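You operate a simulated robot arm through the tools that you are given. There is no shell and no other tool. Be economical: measure what you need, move in short steps, check, and stop when the job is done.

You are at the controls of a simulated two-armed robot. One attempt, no reset.

JOB
Pick up the red oil bottle from the wooden wall shelf with one hand, pass it to the other hand and put it on the right end of the strapping table. Set down upright: oil bottle.

Only the result counts: the job must be done as asked and must still hold three seconds after the hand-in. Knocking over, shifting, dropping, spilling or breaking anything else fails it.

ROBOT AND FRAMES
Two 6-joint arms with two-finger grippers on one trunk, on a base that drives. Base frame: it is fixed to the floor where the robot stands at the start and does not move with it; the origin is under the middle of the robot, x ahead of it, y to its left, z up. Readings come in mm, rad, newtons and seconds.
The left shoulder is at the start at [60, 143, 650], the right one opposite. Each reaches about 843 mm from its shoulder. Places, roughly: right end of the strapping table [-1400, 400, 800]. Payload 2.45 kg a hand.
The tool frame of a hand sits at the grasp point between the pads (the TCP): z along the fingers, y along the line on which they close. The tips reach 26 mm beyond it. Largest opening 96 mm; the body of the gripper starts 69 mm behind the TCP.
Orientation is that of the tool frame in the base frame, as a unit quaternion [x, y, z, w]. With the fingers straight down and closing along the base's y, the tool's x points along the base's -x, its y along +y and its z along -z.

CONTROLS
- The arms move only by the tool apply_moves. It takes "left_steps", "right_steps" or both (then of equal length, played together; a hand with none holds still); each is a list of rows, each a list of 3 entries, a list of its own where there are three numbers: the shift along the base's x, y, z in m, then the turn, a rotation vector about the base's x, y, z in rad, then the gripper command, from -1 (fully open) to 1 (shut), values between in proportion. In form: [[[x, y, z], [ax, ay, az], grip], ...]. A call has 1 to 8 rows; each row shifts and turns the commanded pose from where the row before left it. Each row takes 0.2 s and may step no farther than 50 mm and 0.15 rad from the row before; otherwise, or with a gripper value out of range, the whole call is refused. Where a pose cannot be reached the arm comes as near as it can. A force on the tool above 40 N (or 10 N above the force at the start of the call, whichever is more), or a blocked arm, ends the call early, and 0.2 s more pass. The fingers move at their own pace and stop on an object; they squeeze with about 24 N. The grip force told is the motor's: it shows also when the fingers shut on nothing. Time passes only in rows, and 0.2 s behind the last, so rows that do not move let the fingers close. It gives the time, the measured TCP pose, the force on the tool (base axes), the opening and the grip force at its end, in the units of the frame above (readings bear some noise), with the torque about the TCP (base axes, N m) and any sound that the robot's microphone picked up.
- Cameras (640 x 400 px; columns grow to the right, rows downward): "scene" is now at [148.8, -14.7, 1286]; the picture's right is [-0.18, -0.98, 0.00], its down [-0.46, 0.08, -0.88] and it looks along [0.87, -0.16, -0.47] (base axes); focal length 214 px, centre (320, 200). "left" rides on the left gripper at [82, -3, -98] in its tool frame; the picture's right is [0.04, 1.00, 0.00], its down [-0.73, 0.03, -0.68] and it looks along [-0.68, 0.03, 0.73] (tool axes); focal length 256 px, centre (320, 200). "right" rides on the right gripper at [82, 3, -98] in its tool frame; the picture's right is [-0.04, 1.00, 0.00], its down [-0.73, -0.03, -0.68] and it looks along [-0.68, -0.03, 0.73] (tool axes); focal length 256 px, centre (320, 200). There is no depth. A picture from a camera that has moved, and an enlarged one, comes with that camera's place and axes in the base frame and with its lens.
- snapshot(camera): a new picture of that camera. No time passes.
- lift_body(by): slides the trunk up (or, below 0, down) by that many mm; the arms and the scene camera ride with it, the base frame stays. It gives what a move gives, with no picture.
- steer(legs): drives the robot by 1 to 6 legs, each [ahead, turn to the left] in mm and rad, along the robot's own axes; the way and the turn of a leg run together, so that a leg with both is an arc; at most 1500 mm and 3.142 rad a leg. The arms and the cameras ride along, it lands a little off, and it stops where it bumps. It gives what a move gives.
- pan_tilt(pan, tilt): turns the head with the scene camera to pan (to the left, within 1.501 rad either way) and tilt (down, from -0.506 to 1.204), counted from straight ahead of the robot. It gives what a move gives.
- zoom(camera, box): a new picture of the part [left, top, right, bottom] of that camera's present view, enlarged. No time passes.
- finish_job(): hands the job in; it is judged then, once.

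Work in short steps. Places have to be worked out from the pictures, the camera data and where the tool is seen: move nearer, look again, correct. Check each grasp and each placing, and mend what went wrong. You have 120 turns and 88 pictures in all, those below and enlarged ones among them. Open the grippers and draw the arms clear of the work before you hand the job in, unless the task says otherwise; then end with one line.

The tools are called as name(argument=value, ...) on one line, values as JSON. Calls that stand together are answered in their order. apply_moves: Moves the arms, as the interface text tells. Its arguments: {"type":"object","properties":{"left_steps":{"type":"array"},"right_steps":{"type":"array"}},"required":[]} The other tools are called the same way: lift_body (by) slides the trunk up or down; steer (legs) drives the base; pan_tilt (pan, tilt) turns the head that bears the scene camera; snapshot (camera) takes a picture; zoom (camera, box) takes an enlarged picture of a part of a camera's view; finish_job () hands the job in.

At the start:

```text
time_s: 0.0
left_ee_pos: [299.2, 57.7, 998.4]
left_tcp_rot: [-0.004, 1.0, 0.0, 0.0]
left_wrist_force: [0.5, -0.2, -0.4]
left_wrist_torque: [-0.01, 0.03, 0.02]
left_opening: 96.0
left_finger_force: 0.0
right_ee_pos: [334.8, -324.9, 998.2]
right_tcp_rot: [-0.002, 1.0, 0.0, 0.0]
right_wrist_force: [-0.1, 0.6, -0.3]
right_wrist_torque: [0.03, 0.01, 0.01]
right_opening: 96.2
right_finger_force: 0.1
trunk travel left (down, up): [-275.0, 315.0]
robot x, y, heading: [-4.0, 2.6, 0.0]
head pan, tilt: [-0.18, 0.489]
```

scene: 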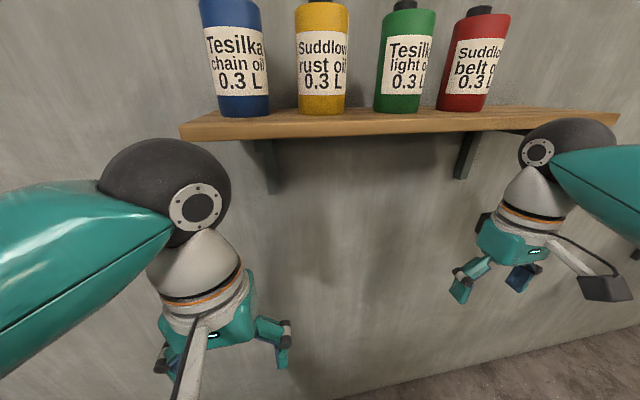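
right: 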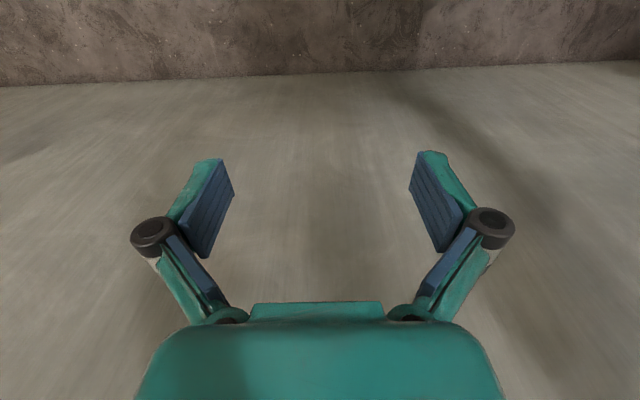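
left: 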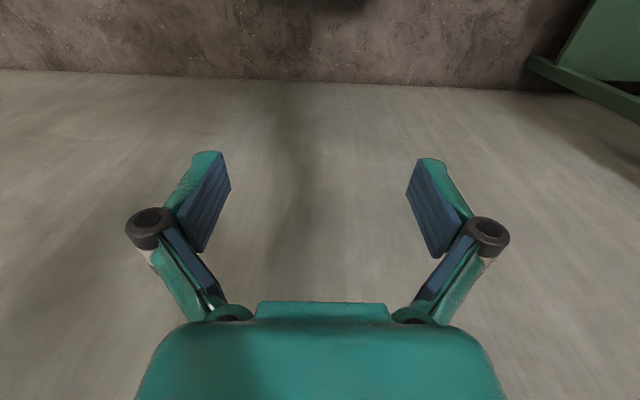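

I start by levelling the head, to see the shelf and bottles whole.

pan_tilt(pan=-0.4, tilt=0.1)

snapshot(camera="scene")

lift_body(by=200)

snapshot(camera="scene")

```text
time_s: 0.9
left_ee_pos: [298.5, 58.3, 998.5]
left_tcp_rot: [-0.003, 1.0, 0.0, 0.0]
left_wrist_force: [0.4, 0.1, -0.1]
left_wrist_torque: [-0.01, -0.02, -0.01]
left_opening: 95.9
left_finger_force: 0.1
right_ee_pos: [335.4, -325.7, 999.0]
right_tcp_rot: [-0.003, 1.0, -0.001, 0.0]
right_wrist_force: [0.5, 0.7, 0.0]
right_wrist_torque: [-0.02, 0.02, -0.04]
right_opening: 95.9
right_finger_force: 0.1
trunk travel left (down, up): [-275.0, 315.0]
robot x, y, heading: [4.3, -1.5, 0.002]
head pan, tilt: [-0.4, 0.099]
```

```text
84 pictures are left
camera scene: at [143.9, -34.1, 1322.0], right [-0.39, -0.92, 0.0], down [-0.09, 0.04, -0.99], along [0.92, -0.39, -0.1], focal length 214 px, centre (320, 200)
```

scene: 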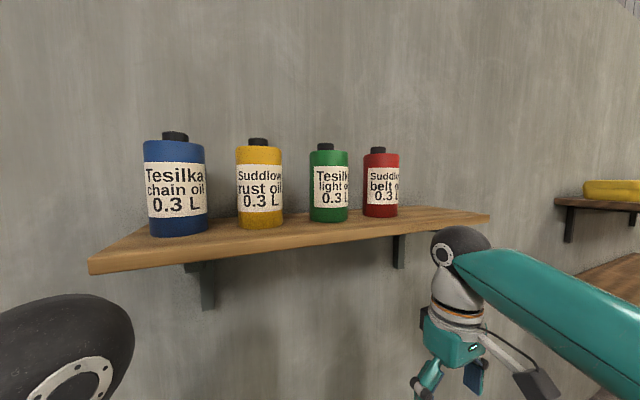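

```text
time_s: 3.0
left_ee_pos: [298.1, 58.3, 1198.6]
left_tcp_rot: [-0.003, 1.0, 0.0, 0.0]
left_wrist_force: [-1.2, 0.2, -0.2]
left_wrist_torque: [-0.02, -0.04, 0.01]
left_opening: 95.7
left_finger_force: 0.1
right_ee_pos: [335.8, -325.5, 1198.6]
right_tcp_rot: [-0.002, 1.0, 0.0, 0.001]
right_wrist_force: [0.1, -0.2, 0.6]
right_wrist_torque: [0.0, 0.0, 0.03]
right_opening: 96.2
right_finger_force: 0.0
trunk travel left (down, up): [-475.0, 115.0]
robot x, y, heading: [1.7, 0.8, 0.001]
head pan, tilt: [-0.4, 0.099]
```

```text
83 pictures are left
camera scene: at [144.0, -34.2, 1522.0], right [-0.39, -0.92, 0.0], down [-0.09, 0.04, -0.99], along [0.92, -0.39, -0.1], focal length 214 px, centre (320, 200)
```

scene: 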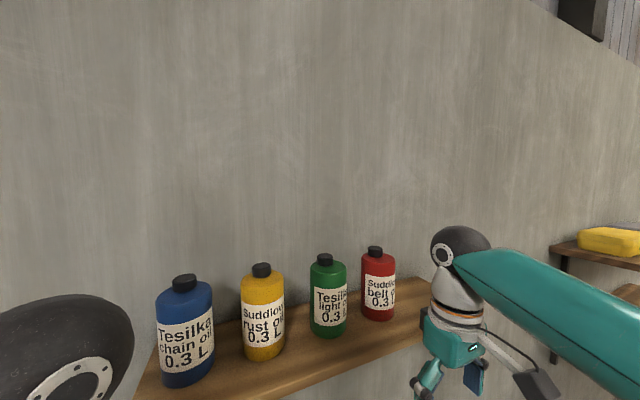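

Triangulating the two views puts the red bottle near [485, -300], with its base at z≈1253, about 126 mm tall and 66 mm wide. I plan to have the right hand take it low, pitched about 30° down from the front. The left hand will then take it from above. First I raise the right hand clear of the shelf and pitch it.

apply_moves(right_steps=[[[-0.01, 0.003, 0.02], [0, -0.131, 0], -1], [[-0.01, 0.003, 0.02], [0, -0.131, 0], -1], [[-0.01, 0.003, 0.02], [0, -0.131, 0], -1], [[-0.01, 0.003, 0.02], [0, -0.131, 0], -1], [[-0.01, 0.003, 0.02], [0, -0.131, 0], -1], [[-0.005, 0.003, 0.015], [0, -0.131, 0], -1], [[0, 0.003, 0.01], [0, -0.131, 0], -1], [[0, 0.003, 0.01], [0, -0.131, 0], -1]])

snapshot(camera="right")

snapshot(camera="scene")

```text
time_s: 4.8
left_ee_pos: [298.7, 58.5, 1199.5]
left_tcp_rot: [-0.002, 1.0, -0.001, 0.0]
left_wrist_force: [0.5, -1.1, 0.2]
left_wrist_torque: [0.02, 0.01, 0.02]
left_opening: 95.8
left_finger_force: 0.1
right_ee_pos: [279.9, -302.3, 1334.7]
right_tcp_rot: [-0.001, 0.865, -0.002, 0.502]
right_wrist_force: [0.1, -0.3, 0.4]
right_wrist_torque: [0.01, 0.02, 0.0]
right_opening: 95.8
right_finger_force: 0.0
trunk travel left (down, up): [-475.0, 115.0]
robot x, y, heading: [3.5, 1.3, 0.001]
head pan, tilt: [-0.4, 0.099]
```

```text
82 pictures are left
camera right: at [154.9, -299.2, 1312.2], right [0.02, 1.0, 0.03], down [-0.22, -0.03, 0.97], along [0.97, -0.02, 0.22], focal length 256 px, centre (320, 200)
```

right: 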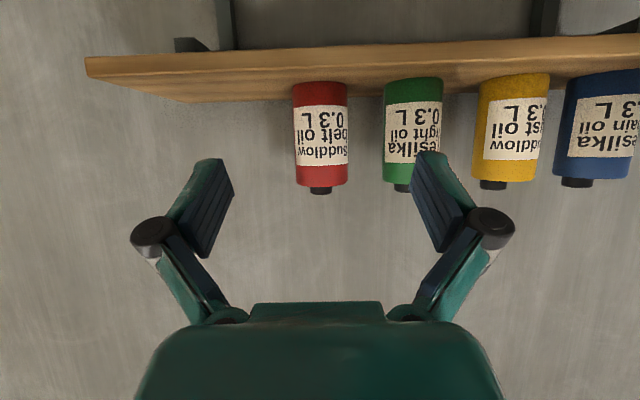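

```text
81 pictures are left
camera scene: at [144.1, -34.6, 1522.1], right [-0.39, -0.92, 0.0], down [-0.09, 0.04, -0.99], along [0.92, -0.39, -0.1], focal length 214 px, centre (320, 200)
```

scene: 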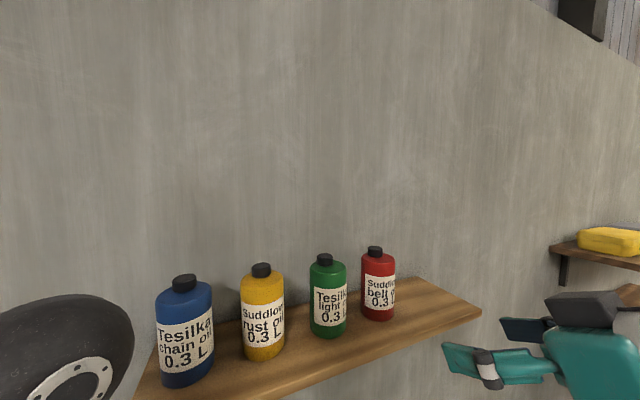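

The wrist view puts the bottle's centre near x 478, y -301, with the green one about 110 mm to its left. I steepen the pitch to about 35°, narrow the fingers a little and close half the distance.

apply_moves(right_steps=[[[0.025, 0, -0.009], [0, 0.03, 0], -0.8], [[0.025, 0, -0.009], [0, 0.03, 0], -0.8], [[0.025, 0, -0.01], [0, 0.027, 0], -0.8], [[0.025, 0.001, -0.01], [0, 0, 0], -0.8]])

snapshot(camera="right")

snapshot(camera="scene")

```text
time_s: 5.8
left_ee_pos: [298.7, 57.9, 1197.3]
left_tcp_rot: [-0.002, 1.0, -0.001, -0.001]
left_wrist_force: [-0.5, 0.3, -0.9]
left_wrist_torque: [0.05, 0.02, 0.01]
left_opening: 96.1
left_finger_force: 0.1
right_ee_pos: [382.8, -299.8, 1295.5]
right_tcp_rot: [-0.002, 0.887, -0.001, 0.463]
right_wrist_force: [1.0, -0.3, -0.6]
right_wrist_torque: [-0.02, 0.0, 0.0]
right_opening: 86.0
right_finger_force: 0.0
trunk travel left (down, up): [-475.0, 115.0]
robot x, y, heading: [-0.7, 0.6, -0.004]
head pan, tilt: [-0.4, 0.099]
```

```text
80 pictures are left
camera right: at [255.6, -297.2, 1285.0], right [0.02, 1.0, 0.03], down [-0.14, -0.03, 0.99], along [0.99, -0.02, 0.14], focal length 256 px, centre (320, 200)
```

right: 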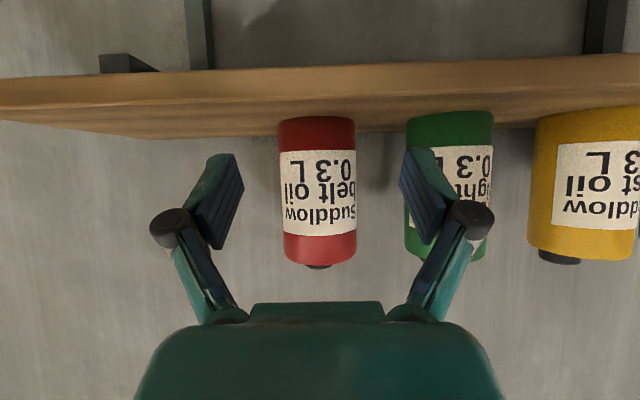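

```text
79 pictures are left
camera scene: at [144.7, -34.1, 1522.0], right [-0.39, -0.92, 0.0], down [-0.09, 0.04, -0.99], along [0.92, -0.39, -0.1], focal length 214 px, centre (320, 200)
```

scene: 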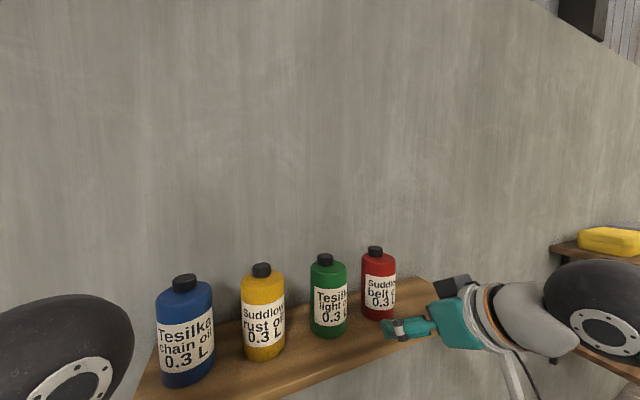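

The bottle reads about y -303 and x 478–485, with its base at z 1252 and the shelf's front edge near x 396, so the camera bracket stays clear. I slide straight in to x≈470 and look.

apply_moves(right_steps=[[[0.022, -0.002, 0], [0, 0, 0], -0.8], [[0.022, -0.001, 0], [0, 0, 0], -0.8], [[0.022, 0, 0], [0, 0, 0], -0.8], [[0.02, 0, 0], [0, 0, 0], -0.8]])

snapshot(camera="right")

zoom(camera="scene", box=[260, 220, 500, 370])

```text
time_s: 6.8
left_ee_pos: [298.6, 57.2, 1198.6]
left_tcp_rot: [-0.003, 1.0, 0.0, 0.0]
left_wrist_force: [0.2, 0.6, 0.0]
left_wrist_torque: [-0.01, 0.05, 0.04]
left_opening: 96.1
left_finger_force: 0.0
right_ee_pos: [465.5, -302.5, 1295.1]
right_tcp_rot: [-0.003, 0.887, -0.001, 0.462]
right_wrist_force: [0.0, -0.2, 0.6]
right_wrist_torque: [0.02, -0.01, 0.04]
right_opening: 86.3
right_finger_force: 0.0
trunk travel left (down, up): [-475.0, 115.0]
robot x, y, heading: [0.1, 1.5, 0.003]
head pan, tilt: [-0.4, 0.099]
```

```text
78 pictures are left
camera right: at [338.5, -300.1, 1283.7], right [0.02, 1.0, 0.03], down [-0.14, -0.03, 0.99], along [0.99, -0.02, 0.14], focal length 256 px, centre (320, 200)
```

right: 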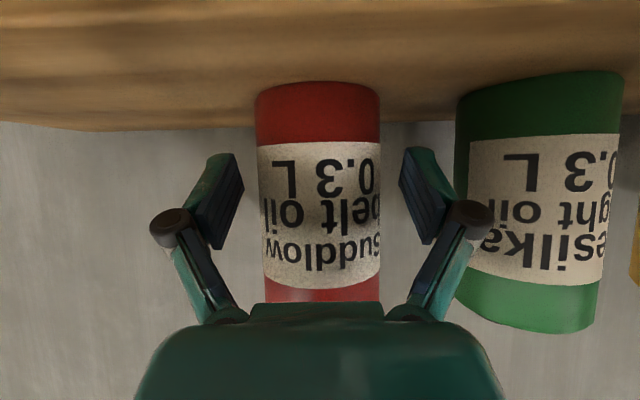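

```text
2.67 times, centred on (380, 295) of scene
camera zoom: at [144.4, -34.1, 1522.0], right [-0.39, -0.92, 0.0], down [-0.09, 0.04, -0.99], along [0.92, -0.39, -0.1], focal length 572 px, centre (160, -53)
```

zoom: 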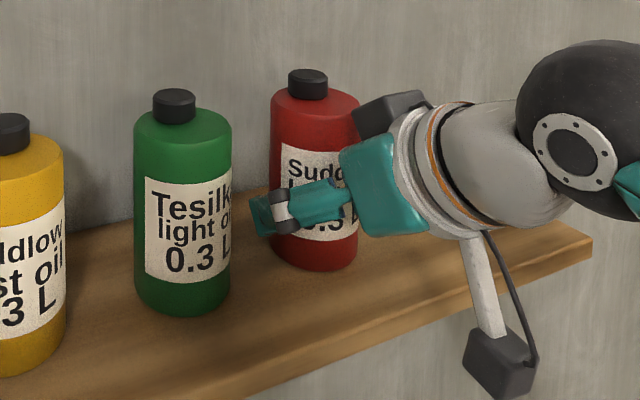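

The bottle's axis now measures x≈480, y≈-303, and it is centred between the fingers. I go 15 mm further in and close.

apply_moves(right_steps=[[[0.015, -0.001, 0], [0, 0, 0], -0.8], [[0, 0, 0], [0, 0, 0], 0.3], [[0, 0, 0], [0, 0, 0], 1], [[0, 0, 0], [0, 0, 0], 1]])

snapshot(camera="right")

```text
time_s: 7.8
left_ee_pos: [298.6, 58.1, 1200.4]
left_tcp_rot: [-0.003, 1.0, 0.0, 0.0]
left_wrist_force: [-0.1, 0.0, -0.6]
left_wrist_torque: [0.01, 0.01, 0.01]
left_opening: 96.4
left_finger_force: 0.1
right_ee_pos: [481.2, -304.0, 1295.1]
right_tcp_rot: [-0.002, 0.887, -0.001, 0.462]
right_wrist_force: [-1.0, -0.3, 0.1]
right_wrist_torque: [0.0, -0.01, 0.03]
right_opening: 63.7
right_finger_force: 23.7
trunk travel left (down, up): [-475.0, 115.0]
robot x, y, heading: [1.2, -0.0, 0.0]
head pan, tilt: [-0.4, 0.099]
```

```text
76 pictures are left
camera right: at [353.4, -301.1, 1284.0], right [0.02, 1.0, 0.03], down [-0.14, -0.03, 0.99], along [0.99, -0.02, 0.13], focal length 256 px, centre (320, 200)
```

right: 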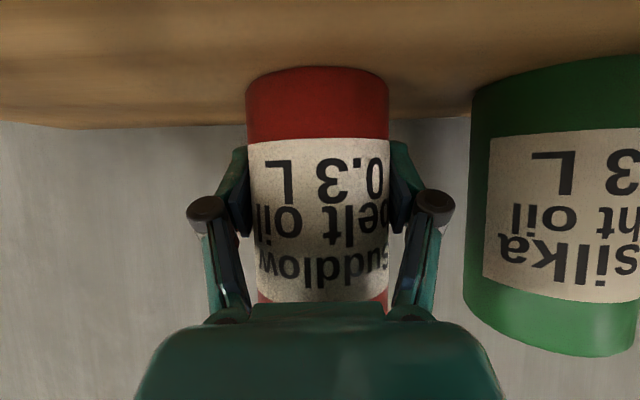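

The hand is gripping firmly at 63.7 mm with 24 N. I lift straight up, then draw back off the shelf.

apply_moves(right_steps=[[[0, 0, 0.01], [0, 0, 0], 1], [[0, 0, 0.015], [0, 0, 0], 1], [[0, 0, 0.02], [0, 0, 0], 1], [[0, 0, 0.02], [0, 0, 0], 1], [[-0.025, 0, 0.01], [0, 0, 0], 1], [[-0.03, 0, 0], [0, 0, 0], 1], [[-0.03, 0, 0], [0, 0, 0], 1], [[-0.03, 0, 0], [0, 0, 0], 1]])

snapshot(camera="scene")

```text
time_s: 9.6
left_ee_pos: [296.8, 56.5, 1200.5]
left_tcp_rot: [-0.002, 1.0, 0.0, 0.0]
left_wrist_force: [-0.8, -0.5, 0.5]
left_wrist_torque: [-0.03, -0.02, 0.02]
left_opening: 96.0
left_finger_force: 0.0
right_ee_pos: [366.5, -307.0, 1370.0]
right_tcp_rot: [-0.003, 0.886, -0.001, 0.463]
right_wrist_force: [-0.3, -1.3, -3.3]
right_wrist_torque: [-0.01, -0.01, -0.04]
right_opening: 63.8
right_finger_force: 23.6
trunk travel left (down, up): [-475.0, 115.0]
robot x, y, heading: [1.6, 0.5, -0.002]
head pan, tilt: [-0.4, 0.099]
```

```text
75 pictures are left
camera scene: at [143.1, -34.7, 1522.2], right [-0.39, -0.92, 0.0], down [-0.09, 0.04, -1.0], along [0.92, -0.39, -0.1], focal length 214 px, centre (320, 200)
```

scene: 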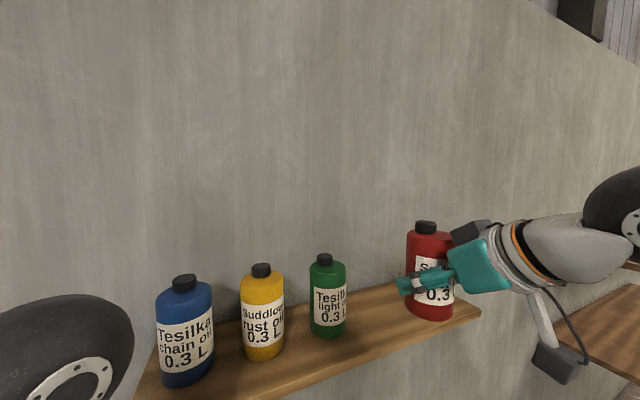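

The bottle is held upright and clear. I back 250 mm away from the shelf for the handover and lower the trunk so both arms work comfortably.

steer(legs=[[-250, 0]])

lift_body(by=-200)

pan_tilt(pan=-0.2, tilt=0.45)

snapshot(camera="scene")

```text
time_s: 11.5
left_ee_pos: [46.7, 59.2, 1199.7]
left_tcp_rot: [-0.004, 1.0, -0.001, 0.001]
left_wrist_force: [0.1, -0.7, 0.1]
left_wrist_torque: [0.01, -0.05, 0.02]
left_opening: 95.7
left_finger_force: 0.0
right_ee_pos: [116.0, -304.9, 1370.2]
right_tcp_rot: [-0.005, 0.886, 0.0, 0.463]
right_wrist_force: [-0.6, 0.1, -2.4]
right_wrist_torque: [0.02, -0.05, -0.06]
right_opening: 64.1
right_finger_force: 23.9
trunk travel left (down, up): [-475.0, 115.0]
robot x, y, heading: [-251.2, -3.4, 0.004]
head pan, tilt: [-0.4, 0.099]
```

```text
time_s: 13.6
left_ee_pos: [48.3, 59.2, 999.5]
left_tcp_rot: [-0.004, 1.0, 0.0, 0.0]
left_wrist_force: [0.5, -0.6, -0.1]
left_wrist_torque: [0.0, -0.03, 0.02]
left_opening: 96.0
left_finger_force: 0.1
right_ee_pos: [117.8, -304.8, 1170.2]
right_tcp_rot: [-0.004, 0.886, -0.001, 0.463]
right_wrist_force: [-0.2, 0.4, -3.7]
right_wrist_torque: [0.0, -0.01, -0.03]
right_opening: 63.7
right_finger_force: 24.0
trunk travel left (down, up): [-275.0, 315.0]
robot x, y, heading: [-248.6, -1.7, 0.002]
head pan, tilt: [-0.4, 0.099]
```

```text
time_s: 14.5
left_ee_pos: [47.9, 59.2, 999.4]
left_tcp_rot: [-0.005, 1.0, 0.0, 0.0]
left_wrist_force: [0.4, 0.1, -0.5]
left_wrist_torque: [-0.04, 0.03, -0.04]
left_opening: 95.9
left_finger_force: 0.0
right_ee_pos: [119.1, -304.3, 1170.3]
right_tcp_rot: [-0.005, 0.887, 0.0, 0.462]
right_wrist_force: [0.5, 0.7, -3.8]
right_wrist_torque: [-0.02, -0.02, -0.01]
right_opening: 63.9
right_finger_force: 24.0
trunk travel left (down, up): [-275.0, 315.0]
robot x, y, heading: [-251.3, -1.0, 0.005]
head pan, tilt: [-0.201, 0.45]
```

```text
74 pictures are left
camera scene: at [-101.2, -16.4, 1289.5], right [-0.2, -0.98, 0.0], down [-0.43, 0.09, -0.9], along [0.88, -0.18, -0.43], focal length 214 px, centre (320, 200)
```

scene: 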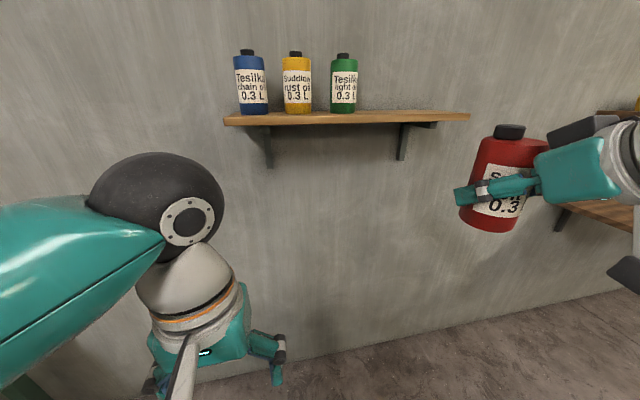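

The other bottles are undisturbed. I bring the right hand in front of the robot, yawed to come from the right side, and raise and yaw the left so its camera faces away from the right hand.

apply_moves(right_steps=[[[0.012, 0.02, -0.028], [0, 0, 0.148], 1], [[0.012, 0.022, -0.028], [0, 0, 0.148], 1], [[0.012, 0.022, -0.028], [0, 0, 0.148], 1], [[0.012, 0.022, -0.028], [0, 0, 0.148], 1], [[0.012, 0.022, -0.028], [0, 0, 0.148], 1], [[0.012, 0.022, -0.028], [0, 0, 0.148], 1], [[0.012, 0.022, -0.028], [0, 0, 0.148], 1], [[0.012, 0.022, -0.028], [0, 0, 0.148], 1]], left_steps=[[[0.012, 0.003, 0.016], [0, 0, -0.148], -1], [[0.012, 0.003, 0.016], [0, 0, -0.148], -1], [[0.012, 0.003, 0.016], [0, 0, -0.148], -1], [[0.012, 0.003, 0.016], [0, 0, -0.148], -1], [[0.012, 0.003, 0.016], [0, 0, -0.148], -1], [[0.012, 0.003, 0.016], [0, 0, -0.148], -1], [[0.012, 0.003, 0.016], [0, 0, -0.148], -1], [[0.012, 0.003, 0.016], [0, 0, -0.148], -1]])

snapshot(camera="scene")

snapshot(camera="left")

```text
time_s: 16.3
left_ee_pos: [128.4, 87.2, 1047.4]
left_tcp_rot: [0.555, 0.832, 0.0, 0.0]
left_wrist_force: [0.1, 0.2, -0.6]
left_wrist_torque: [-0.01, 0.01, 0.02]
left_opening: 96.0
left_finger_force: 0.1
left hand out of reach, approached as far as the arm can: row 4, 5, 6, 7, 8
right_ee_pos: [211.4, -130.7, 946.6]
right_tcp_rot: [-0.498, 0.734, 0.258, 0.384]
right_wrist_force: [-0.2, -0.5, -3.6]
right_wrist_torque: [0.01, -0.01, 0.01]
right_opening: 63.9
right_finger_force: 24.5
trunk travel left (down, up): [-275.0, 315.0]
robot x, y, heading: [-247.5, 2.0, 0.006]
head pan, tilt: [-0.201, 0.45]
```

```text
73 pictures are left
camera scene: at [-100.0, -16.3, 1289.3], right [-0.2, -0.98, 0.0], down [-0.43, 0.09, -0.9], along [0.88, -0.18, -0.44], focal length 214 px, centre (320, 200)
```

scene: 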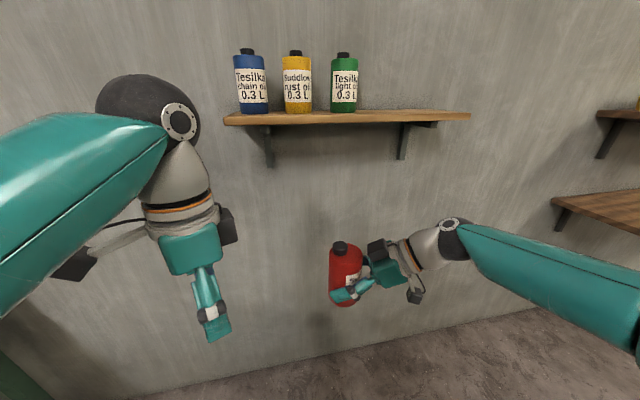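

```text
72 pictures are left
camera left: at [92.5, 161.0, 1144.9], right [0.91, 0.42, 0.0], down [0.31, -0.67, 0.68], along [0.29, -0.62, -0.73], focal length 256 px, centre (320, 200)
```

left: 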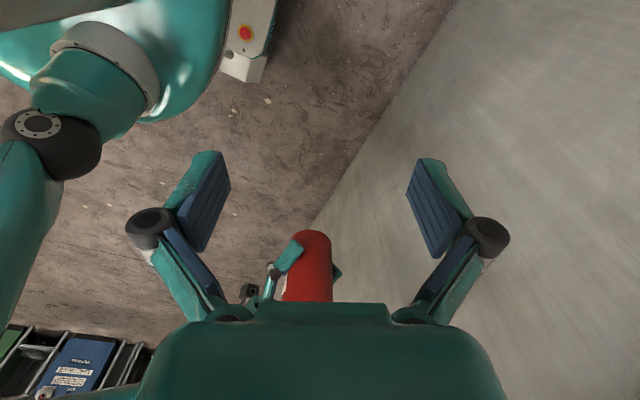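

The left hand cannot reach that high, so I lower the right hand with the bottle and the left one somewhat, then check where they stand.

apply_moves(right_steps=[[[-0.002, 0.002, -0.025], [0, 0, 0.02], 1], [[-0.002, 0.002, -0.025], [0, 0, 0.02], 1], [[-0.002, 0.002, -0.025], [0, 0, 0.02], 1], [[-0.002, 0.002, -0.025], [0, 0, 0.02], 1], [[-0.002, 0.002, -0.025], [0, 0, 0.02], 1], [[0, 0, -0.025], [0, 0, 0.02], 1]], left_steps=[[[0, 0, -0.015], [0, 0, -0.064], -1], [[0, 0, -0.015], [0, 0, -0.064], -1], [[0, 0, -0.015], [0, 0, -0.064], -1], [[0, 0, -0.015], [0, 0, -0.064], -1], [[0, 0, -0.015], [0, 0, -0.064], -1], [[0, 0, -0.015], [0, 0, -0.064], -1]])

snapshot(camera="scene")

```text
time_s: 17.7
left_ee_pos: [127.8, 87.3, 956.5]
left_tcp_rot: [0.704, 0.71, 0.0, -0.001]
left_wrist_force: [-0.1, 0.6, 0.1]
left_wrist_torque: [-0.04, 0.01, 0.01]
left_opening: 95.9
left_finger_force: 0.0
right_ee_pos: [205.1, -121.3, 793.5]
right_tcp_rot: [-0.542, 0.702, 0.281, 0.368]
right_wrist_force: [0.7, 0.2, -3.0]
right_wrist_torque: [-0.01, 0.0, 0.0]
right_opening: 64.1
right_finger_force: 23.6
trunk travel left (down, up): [-275.0, 315.0]
robot x, y, heading: [-248.6, -2.9, 0.004]
head pan, tilt: [-0.201, 0.45]
```

```text
71 pictures are left
camera scene: at [-100.5, -16.3, 1289.4], right [-0.2, -0.98, 0.0], down [-0.43, 0.09, -0.9], along [0.88, -0.18, -0.44], focal length 214 px, centre (320, 200)
```

scene: 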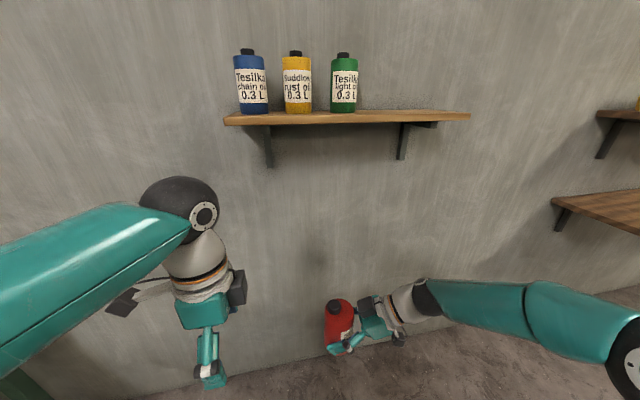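

Commands follow the measured pose, so I can trust these readings. I move the left hand over the bottle at z≈956, well above its cap, and look.

apply_moves(left_steps=[[[0.011, -0.0297, 0], [0, 0, 0], -1], [[0.011, -0.0297, 0], [0, 0, 0], -1], [[0.011, -0.0297, 0], [0, 0, 0], -1], [[0.011, -0.0297, 0], [0, 0, 0], -1], [[0.011, -0.0297, 0], [0, 0, 0], -1], [[0.011, -0.0297, 0], [0, 0, 0], -1], [[0.011, -0.0297, 0], [0, 0, 0], -1]])

snapshot(camera="scene")

snapshot(camera="left")

```text
time_s: 19.3
left_ee_pos: [199.8, -42.8, 1044.2]
left_tcp_rot: [0.665, 0.741, -0.011, 0.098]
left_wrist_force: [-0.3, -0.1, 0.2]
left_wrist_torque: [0.02, 0.03, 0.06]
left_opening: 95.9
left_finger_force: 0.0
left hand out of reach, approached as far as the arm can: row 7
right_ee_pos: [206.8, -121.0, 793.3]
right_tcp_rot: [-0.542, 0.703, 0.281, 0.366]
right_wrist_force: [-0.1, 0.0, -3.6]
right_wrist_torque: [0.03, 0.03, 0.03]
right_opening: 63.7
right_finger_force: 24.3
trunk travel left (down, up): [-275.0, 315.0]
robot x, y, heading: [-248.0, -0.1, 0.004]
head pan, tilt: [-0.201, 0.45]
stopped in row 7 (left hand): the arm was blocked; the commanded pose is now the measured one
```

```text
70 pictures are left
camera scene: at [-99.6, -16.3, 1288.7], right [-0.2, -0.98, 0.0], down [-0.43, 0.09, -0.9], along [0.88, -0.18, -0.44], focal length 214 px, centre (320, 200)
```

scene: 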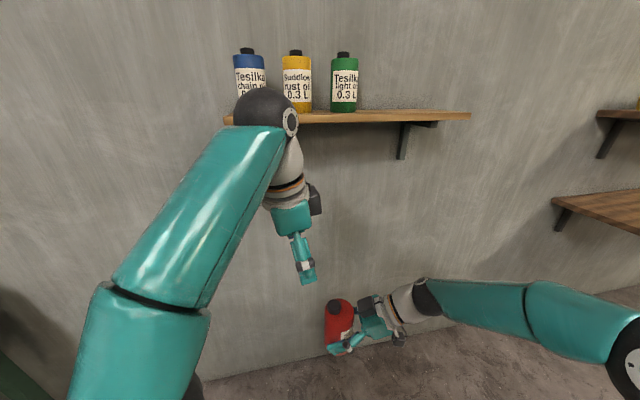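

```text
69 pictures are left
camera left: at [174.0, 52.6, 1126.0], right [0.98, 0.15, 0.11], down [0.01, -0.62, 0.79], along [0.19, -0.77, -0.61], focal length 256 px, centre (320, 200)
```

left: 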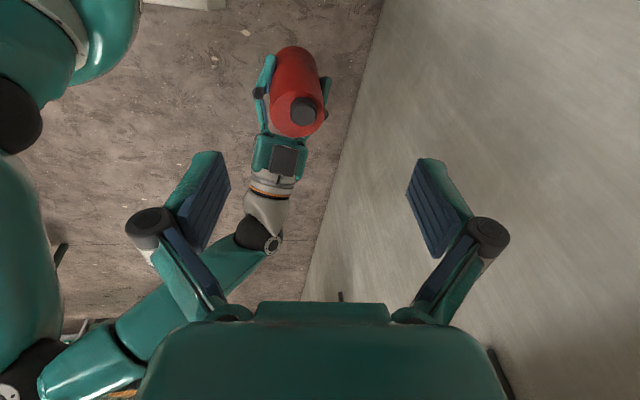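

The left arm ran into its limit reaching across. I draw it back toward its own side and straighten it, and will bring the bottle to it instead.

apply_moves(left_steps=[[[-0.01, 0.025, -0.008], [0.031, 0.025, -0.021], -1], [[-0.01, 0.025, -0.015], [0.031, 0.025, -0.021], -1], [[-0.01, 0.025, -0.015], [0.031, 0.025, -0.021], -1], [[-0.01, 0.025, -0.02], [0.031, 0.025, -0.021], -1], [[-0.01, 0.025, -0.02], [0.031, 0.025, -0.021], -1], [[0, 0, -0.01], [0, 0, 0], -1]])

snapshot(camera="scene")

```text
time_s: 20.7
left_ee_pos: [146.8, 78.8, 954.6]
left_tcp_rot: [0.709, 0.705, 0.0, -0.002]
left_wrist_force: [0.8, -0.4, -0.5]
left_wrist_torque: [-0.02, -0.01, 0.0]
left_opening: 95.8
left_finger_force: 0.1
right_ee_pos: [205.8, -122.8, 796.7]
right_tcp_rot: [-0.542, 0.702, 0.281, 0.367]
right_wrist_force: [-0.7, 0.7, -3.5]
right_wrist_torque: [-0.03, 0.0, 0.03]
right_opening: 63.9
right_finger_force: 24.1
trunk travel left (down, up): [-275.0, 315.0]
robot x, y, heading: [-248.4, 3.1, 0.001]
head pan, tilt: [-0.201, 0.45]
```

```text
68 pictures are left
camera scene: at [-100.8, -16.1, 1289.4], right [-0.2, -0.98, 0.0], down [-0.43, 0.09, -0.9], along [0.88, -0.18, -0.44], focal length 214 px, centre (320, 200)
```

scene: 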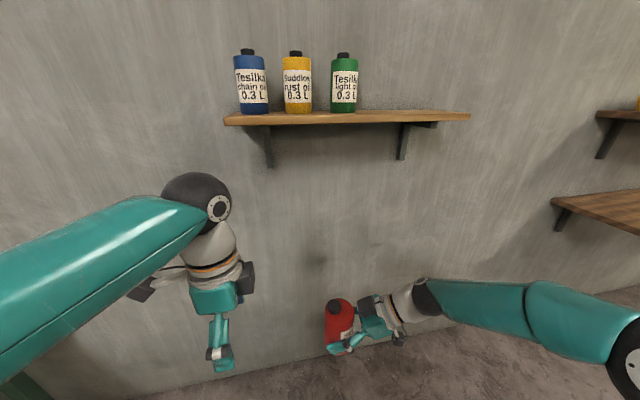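

The left arm is back in a good posture at [147, 79, 955], pointing down. I slide the bottle under it; its cap top at z≈876 passes well below the fingertips at 929.

apply_moves(right_steps=[[[-0.008, 0.028, 0], [0, 0, 0], 1], [[-0.008, 0.028, 0], [0, 0, 0], 1], [[-0.008, 0.028, 0], [0, 0, 0], 1], [[-0.008, 0.028, 0], [0, 0, 0], 1], [[-0.008, 0.028, 0], [0, 0, 0], 1], [[-0.008, 0.028, 0], [0, 0, 0], 1]])

snapshot(camera="left")

snapshot(camera="scene")

```text
time_s: 22.1
left_ee_pos: [147.6, 78.5, 954.0]
left_tcp_rot: [0.709, 0.705, 0.0, -0.002]
left_wrist_force: [-0.8, 0.7, 0.9]
left_wrist_torque: [0.01, 0.01, -0.02]
left_opening: 96.1
left_finger_force: 0.3
right_ee_pos: [157.4, 46.0, 795.7]
right_tcp_rot: [-0.54, 0.703, 0.28, 0.369]
right_wrist_force: [0.7, 0.4, -3.3]
right_wrist_torque: [-0.03, 0.0, 0.0]
right_opening: 63.4
right_finger_force: 24.1
trunk travel left (down, up): [-275.0, 315.0]
robot x, y, heading: [-249.3, 1.1, 0.005]
head pan, tilt: [-0.201, 0.45]
```

```text
67 pictures are left
camera left: at [142.6, 159.9, 1053.5], right [1.0, 0.04, 0.0], down [0.03, -0.74, 0.68], along [0.02, -0.68, -0.74], focal length 256 px, centre (320, 200)
```

left: 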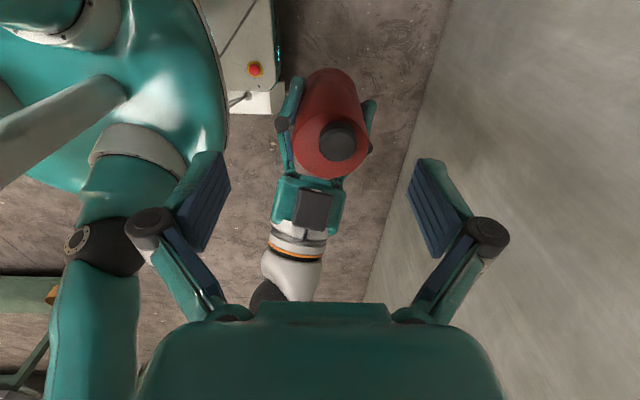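

```text
66 pictures are left
camera scene: at [-100.9, -16.1, 1289.4], right [-0.2, -0.98, 0.0], down [-0.43, 0.09, -0.9], along [0.88, -0.18, -0.44], focal length 214 px, centre (320, 200)
```

scene: 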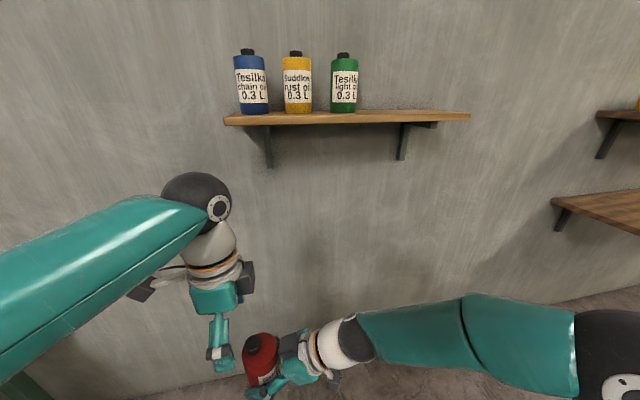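

The bottle is nearly beneath the left hand. I enlarge both views to check how upright it is and where its axis runs.

zoom(camera="left", box=[240, 50, 420, 210])

zoom(camera="scene", box=[180, 300, 340, 400])

```text
2.50 times, centred on (330, 130) of left
camera zoom: at [142.6, 159.9, 1053.5], right [1.0, 0.04, 0.0], down [0.03, -0.74, 0.68], along [0.02, -0.68, -0.74], focal length 640 px, centre (295, 375)
```

zoom: 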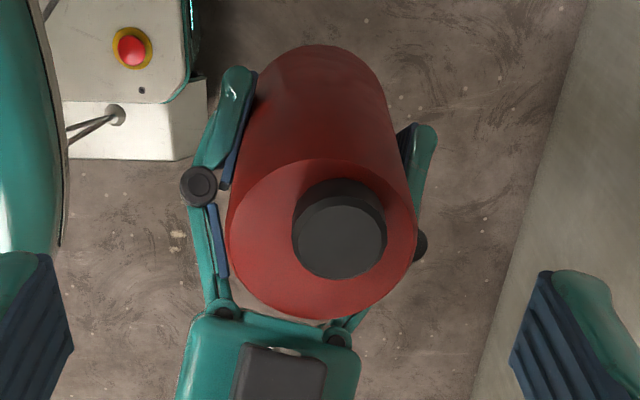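

```text
4.00 times, centred on (260, 350) of scene
camera zoom: at [-100.9, -16.1, 1289.4], right [-0.2, -0.98, 0.0], down [-0.43, 0.09, -0.9], along [0.88, -0.18, -0.44], focal length 858 px, centre (560, -400)
```

zoom: 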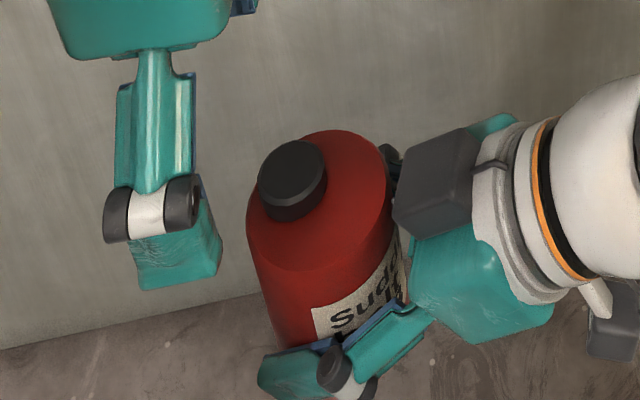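

The bottle is upright and the right TCP lies on its body axis; only the cap sits off-centre. I centre the bottle under the left hand at [147, 78].

apply_moves(right_steps=[[[-0.005, 0.016, 0], [0, 0, 0], 1], [[-0.005, 0.0165, 0], [0, 0, 0], 1], [[0, 0, 0], [0, 0, 0], 1]])

snapshot(camera="left")

```text
time_s: 22.9
left_ee_pos: [146.3, 77.8, 954.3]
left_tcp_rot: [0.709, 0.706, -0.001, -0.002]
left_wrist_force: [-0.7, 0.2, -0.6]
left_wrist_torque: [0.01, 0.01, 0.02]
left_opening: 96.0
left_finger_force: 0.1
right_ee_pos: [148.1, 79.9, 795.2]
right_tcp_rot: [-0.541, 0.702, 0.281, 0.368]
right_wrist_force: [-0.6, 0.1, -3.1]
right_wrist_torque: [0.02, 0.01, -0.02]
right_opening: 63.6
right_finger_force: 24.8
trunk travel left (down, up): [-275.0, 315.0]
robot x, y, heading: [-251.3, -1.6, 0.002]
head pan, tilt: [-0.201, 0.45]
```

```text
63 pictures are left
camera left: at [142.7, 159.8, 1053.5], right [1.0, 0.03, 0.0], down [0.03, -0.74, 0.68], along [0.02, -0.68, -0.74], focal length 256 px, centre (320, 200)
```

left: 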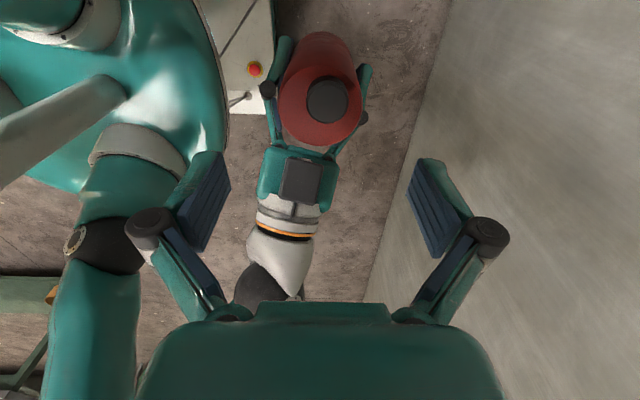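

It is centred. I lower the left hand to z≈885 and look before going on.

apply_moves(left_steps=[[[0.001, 0.001, -0.023], [0, 0, 0], -1], [[0, 0, -0.023], [0, 0, 0], -1], [[0, 0, -0.023], [0, 0, 0], -1]])

snapshot(camera="left")

zoom(camera="scene", box=[150, 280, 342, 400])

```text
time_s: 23.7
left_ee_pos: [147.7, 80.0, 884.7]
left_tcp_rot: [0.709, 0.705, 0.0, -0.002]
left_wrist_force: [-0.9, 0.2, 0.7]
left_wrist_torque: [0.07, -0.01, 0.02]
left_opening: 96.0
left_finger_force: 0.0
right_ee_pos: [147.9, 79.6, 794.5]
right_tcp_rot: [-0.541, 0.702, 0.281, 0.368]
right_wrist_force: [-0.3, 0.2, -4.0]
right_wrist_torque: [-0.01, 0.0, -0.04]
right_opening: 63.9
right_finger_force: 23.6
trunk travel left (down, up): [-275.0, 315.0]
robot x, y, heading: [-249.9, -0.4, -0.001]
head pan, tilt: [-0.201, 0.45]
```

```text
62 pictures are left
camera left: at [143.3, 161.5, 983.1], right [1.0, 0.04, 0.0], down [0.03, -0.74, 0.68], along [0.02, -0.68, -0.74], focal length 256 px, centre (320, 200)
```

left: 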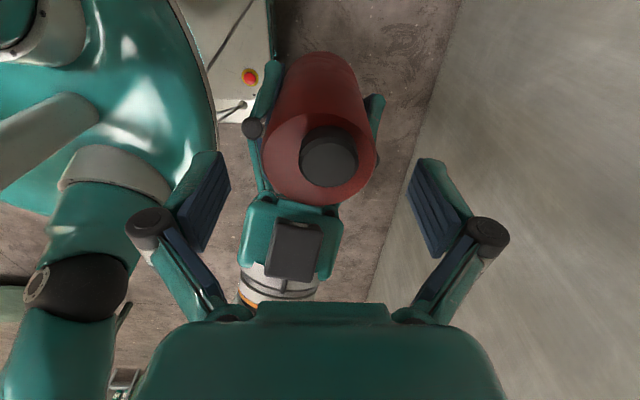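

```text
3.33 times, centred on (246, 340) of scene
camera zoom: at [-100.8, -16.1, 1289.4], right [-0.2, -0.98, 0.0], down [-0.43, 0.09, -0.9], along [0.88, -0.18, -0.44], focal length 715 px, centre (567, -267)
```

zoom: 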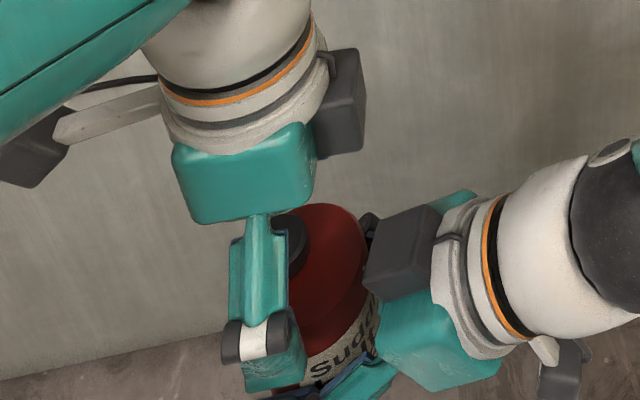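

Both hands carry a small box opposite the camera, and the left one comes down near the right one. I estimate 20 mm or more between them if I stop at z≈860, so I descend there in two small steps and check.

apply_moves(left_steps=[[[0, 0, -0.012], [0, 0, 0], -1], [[0, 0, -0.012], [0, 0, 0], -1]])

zoom(camera="scene", box=[150, 280, 342, 400])

snapshot(camera="left")

```text
time_s: 24.3
left_ee_pos: [148.0, 81.3, 862.6]
left_tcp_rot: [0.709, 0.705, 0.001, -0.003]
left_wrist_force: [-0.1, -0.6, 0.3]
left_wrist_torque: [0.0, -0.02, 0.02]
left_opening: 96.2
left_finger_force: 0.0
right_ee_pos: [147.5, 79.3, 793.6]
right_tcp_rot: [-0.542, 0.702, 0.281, 0.367]
right_wrist_force: [0.0, -0.4, -2.9]
right_wrist_torque: [0.02, -0.03, -0.01]
right_opening: 63.4
right_finger_force: 24.7
trunk travel left (down, up): [-275.0, 315.0]
robot x, y, heading: [-250.5, -0.2, 0.001]
head pan, tilt: [-0.201, 0.45]
```

```text
3.33 times, centred on (246, 340) of scene
camera zoom: at [-100.8, -16.1, 1289.4], right [-0.2, -0.98, 0.0], down [-0.43, 0.09, -0.9], along [0.88, -0.18, -0.44], focal length 715 px, centre (567, -267)
```

zoom: 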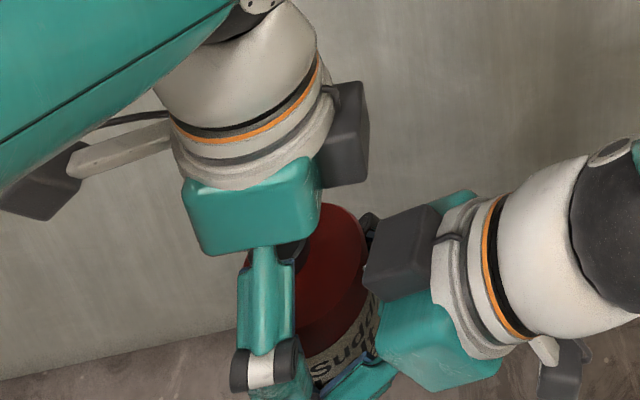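

```text
59 pictures are left
camera left: at [143.1, 162.4, 960.3], right [1.0, 0.04, 0.0], down [0.03, -0.74, 0.68], along [0.02, -0.68, -0.74], focal length 256 px, centre (320, 200)
```

left: 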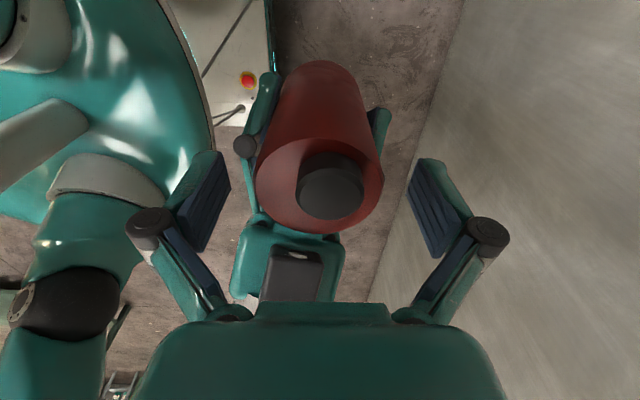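

Body top measures z≈860, so I want about 10 mm more overlap. The boxes still show clear space between them, so I go down 10 mm and check.

apply_moves(left_steps=[[[0, -0.001, -0.01], [0, 0, 0], -1], [[0, 0, 0], [0, 0, 0], -1]])

zoom(camera="scene", box=[182, 280, 342, 380])

```text
time_s: 24.9
left_ee_pos: [148.1, 79.4, 851.6]
left_tcp_rot: [0.709, 0.705, -0.001, -0.003]
left_wrist_force: [-0.5, -0.2, -0.2]
left_wrist_torque: [0.02, -0.01, -0.01]
left_opening: 96.2
left_finger_force: 0.1
right_ee_pos: [147.1, 79.0, 795.5]
right_tcp_rot: [-0.541, 0.702, 0.28, 0.367]
right_wrist_force: [0.5, -0.6, -2.7]
right_wrist_torque: [0.04, 0.0, 0.02]
right_opening: 63.6
right_finger_force: 23.3
trunk travel left (down, up): [-275.0, 315.0]
robot x, y, heading: [-251.1, -1.4, 0.002]
head pan, tilt: [-0.201, 0.45]
```

```text
4.00 times, centred on (262, 330) of scene
camera zoom: at [-100.8, -16.1, 1289.4], right [-0.2, -0.98, 0.0], down [-0.43, 0.09, -0.9], along [0.88, -0.18, -0.44], focal length 858 px, centre (552, -320)
```

zoom: 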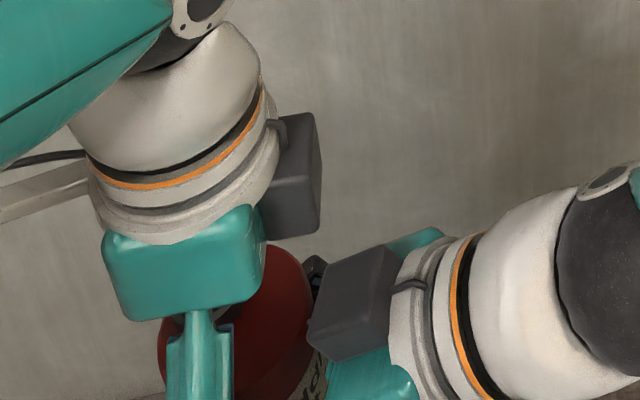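

There is no contact and the gap remains. I close the left gripper on the bottle.

apply_moves(left_steps=[[[0, 0, 0], [0, 0, 0], 0], [[0, 0, 0], [0, 0, 0], 0.5], [[0, 0, 0], [0, 0, 0], 1], [[0, 0, 0], [0, 0, 0], 1]])

snapshot(camera="left")

```text
time_s: 25.9
left_ee_pos: [147.7, 79.8, 853.5]
left_tcp_rot: [0.709, 0.705, 0.0, -0.003]
left_wrist_force: [-6.5, 0.1, 3.5]
left_wrist_torque: [0.02, 0.3, -0.14]
left_opening: 65.5
left_finger_force: 24.2
right_ee_pos: [147.4, 79.1, 794.7]
right_tcp_rot: [-0.541, 0.703, 0.28, 0.368]
right_wrist_force: [5.9, 1.0, -6.9]
right_wrist_torque: [-0.04, -0.01, 0.13]
right_opening: 63.7
right_finger_force: 24.3
trunk travel left (down, up): [-275.0, 315.0]
robot x, y, heading: [-252.9, 3.5, 0.006]
head pan, tilt: [-0.201, 0.45]
```

```text
57 pictures are left
camera left: at [143.2, 160.9, 950.2], right [1.0, 0.03, 0.0], down [0.03, -0.74, 0.68], along [0.02, -0.68, -0.74], focal length 256 px, centre (320, 200)
```

left: 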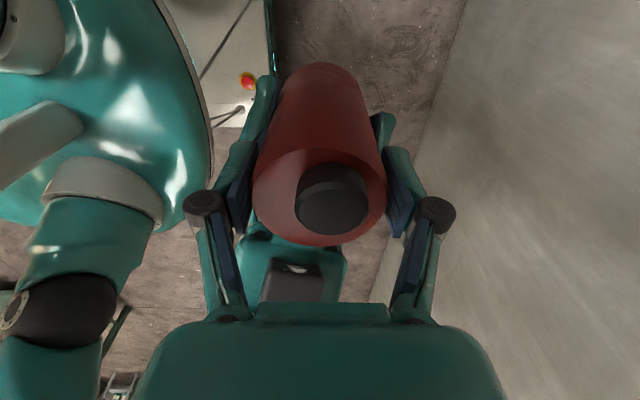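

The left hand holds at 65.5 mm with 24 N. I open the right hand fully and let it settle.

apply_moves(right_steps=[[[0, 0, 0], [0, 0, 0], 0], [[0, 0, 0], [0, 0, 0], -0.8], [[0, 0, 0], [0, 0, 0], -0.8]])

snapshot(camera="left")

```text
time_s: 26.7
left_ee_pos: [147.5, 79.2, 851.3]
left_tcp_rot: [0.71, 0.705, -0.001, -0.002]
left_wrist_force: [-0.2, -0.1, 0.2]
left_wrist_torque: [0.02, 0.0, 0.01]
left_opening: 65.5
left_finger_force: 23.8
right_ee_pos: [147.1, 80.2, 795.3]
right_tcp_rot: [-0.542, 0.702, 0.281, 0.367]
right_wrist_force: [0.1, 0.5, -0.1]
right_wrist_torque: [0.01, 0.05, 0.04]
right_opening: 86.3
right_finger_force: 0.1
trunk travel left (down, up): [-275.0, 315.0]
robot x, y, heading: [-250.1, 2.6, 0.002]
head pan, tilt: [-0.201, 0.45]
```

```text
56 pictures are left
camera left: at [143.5, 161.0, 950.1], right [1.0, 0.04, 0.0], down [0.03, -0.74, 0.68], along [0.02, -0.68, -0.74], focal length 256 px, centre (320, 200)
```

left: 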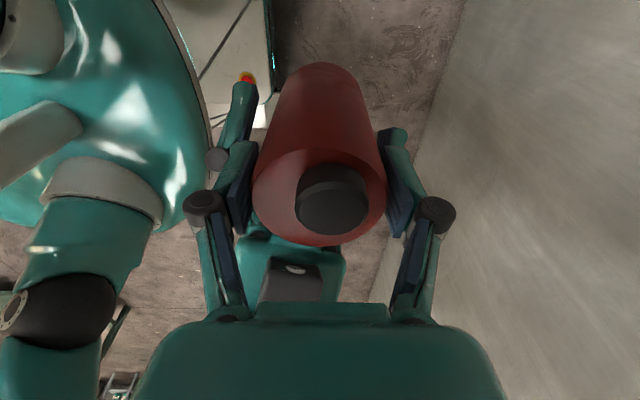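

The bottle has not moved. I draw the right hand straight back horizontally, away from the bottle and slightly down at the end.

apply_moves(right_steps=[[[-0.003, -0.012, 0], [0, 0, 0], -0.8], [[-0.004, -0.016, 0], [0, 0, 0], -0.8], [[-0.006, -0.024, 0], [0, 0, 0], -0.8], [[-0.006, -0.024, 0], [0, 0, 0], -0.8], [[-0.006, -0.024, 0], [0, 0, 0], -0.8]])

snapshot(camera="left")

snapshot(camera="scene")

```text
time_s: 27.9
left_ee_pos: [148.1, 79.9, 851.0]
left_tcp_rot: [0.708, 0.706, 0.001, -0.002]
left_wrist_force: [-0.1, 0.5, 0.6]
left_wrist_torque: [0.01, 0.01, 0.02]
left_opening: 65.4
left_finger_force: 23.7
right_ee_pos: [122.8, -21.8, 795.3]
right_tcp_rot: [-0.541, 0.702, 0.281, 0.368]
right_wrist_force: [-0.6, 0.7, 1.4]
right_wrist_torque: [-0.02, 0.02, -0.01]
right_opening: 86.5
right_finger_force: 0.1
trunk travel left (down, up): [-275.0, 315.0]
robot x, y, heading: [-253.3, 1.8, -0.0]
head pan, tilt: [-0.201, 0.45]
```

```text
55 pictures are left
camera left: at [143.2, 160.9, 950.3], right [1.0, 0.03, 0.0], down [0.03, -0.74, 0.68], along [0.02, -0.68, -0.74], focal length 256 px, centre (320, 200)
```

left: 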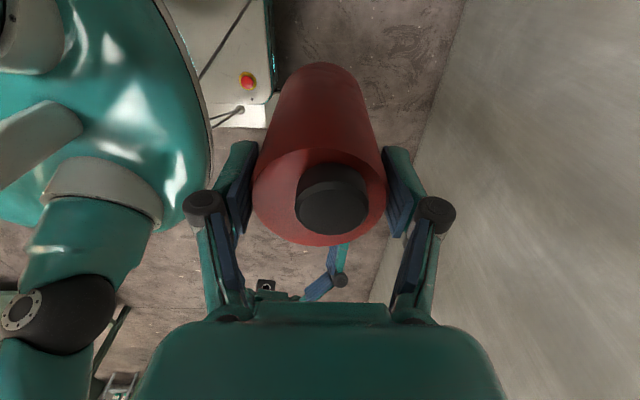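

```text
54 pictures are left
camera scene: at [-101.0, -16.2, 1289.5], right [-0.2, -0.98, 0.0], down [-0.43, 0.09, -0.9], along [0.88, -0.18, -0.44], focal length 214 px, centre (320, 200)
```

scene: 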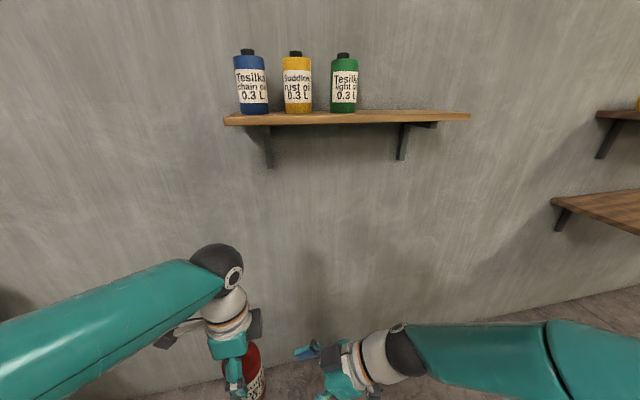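

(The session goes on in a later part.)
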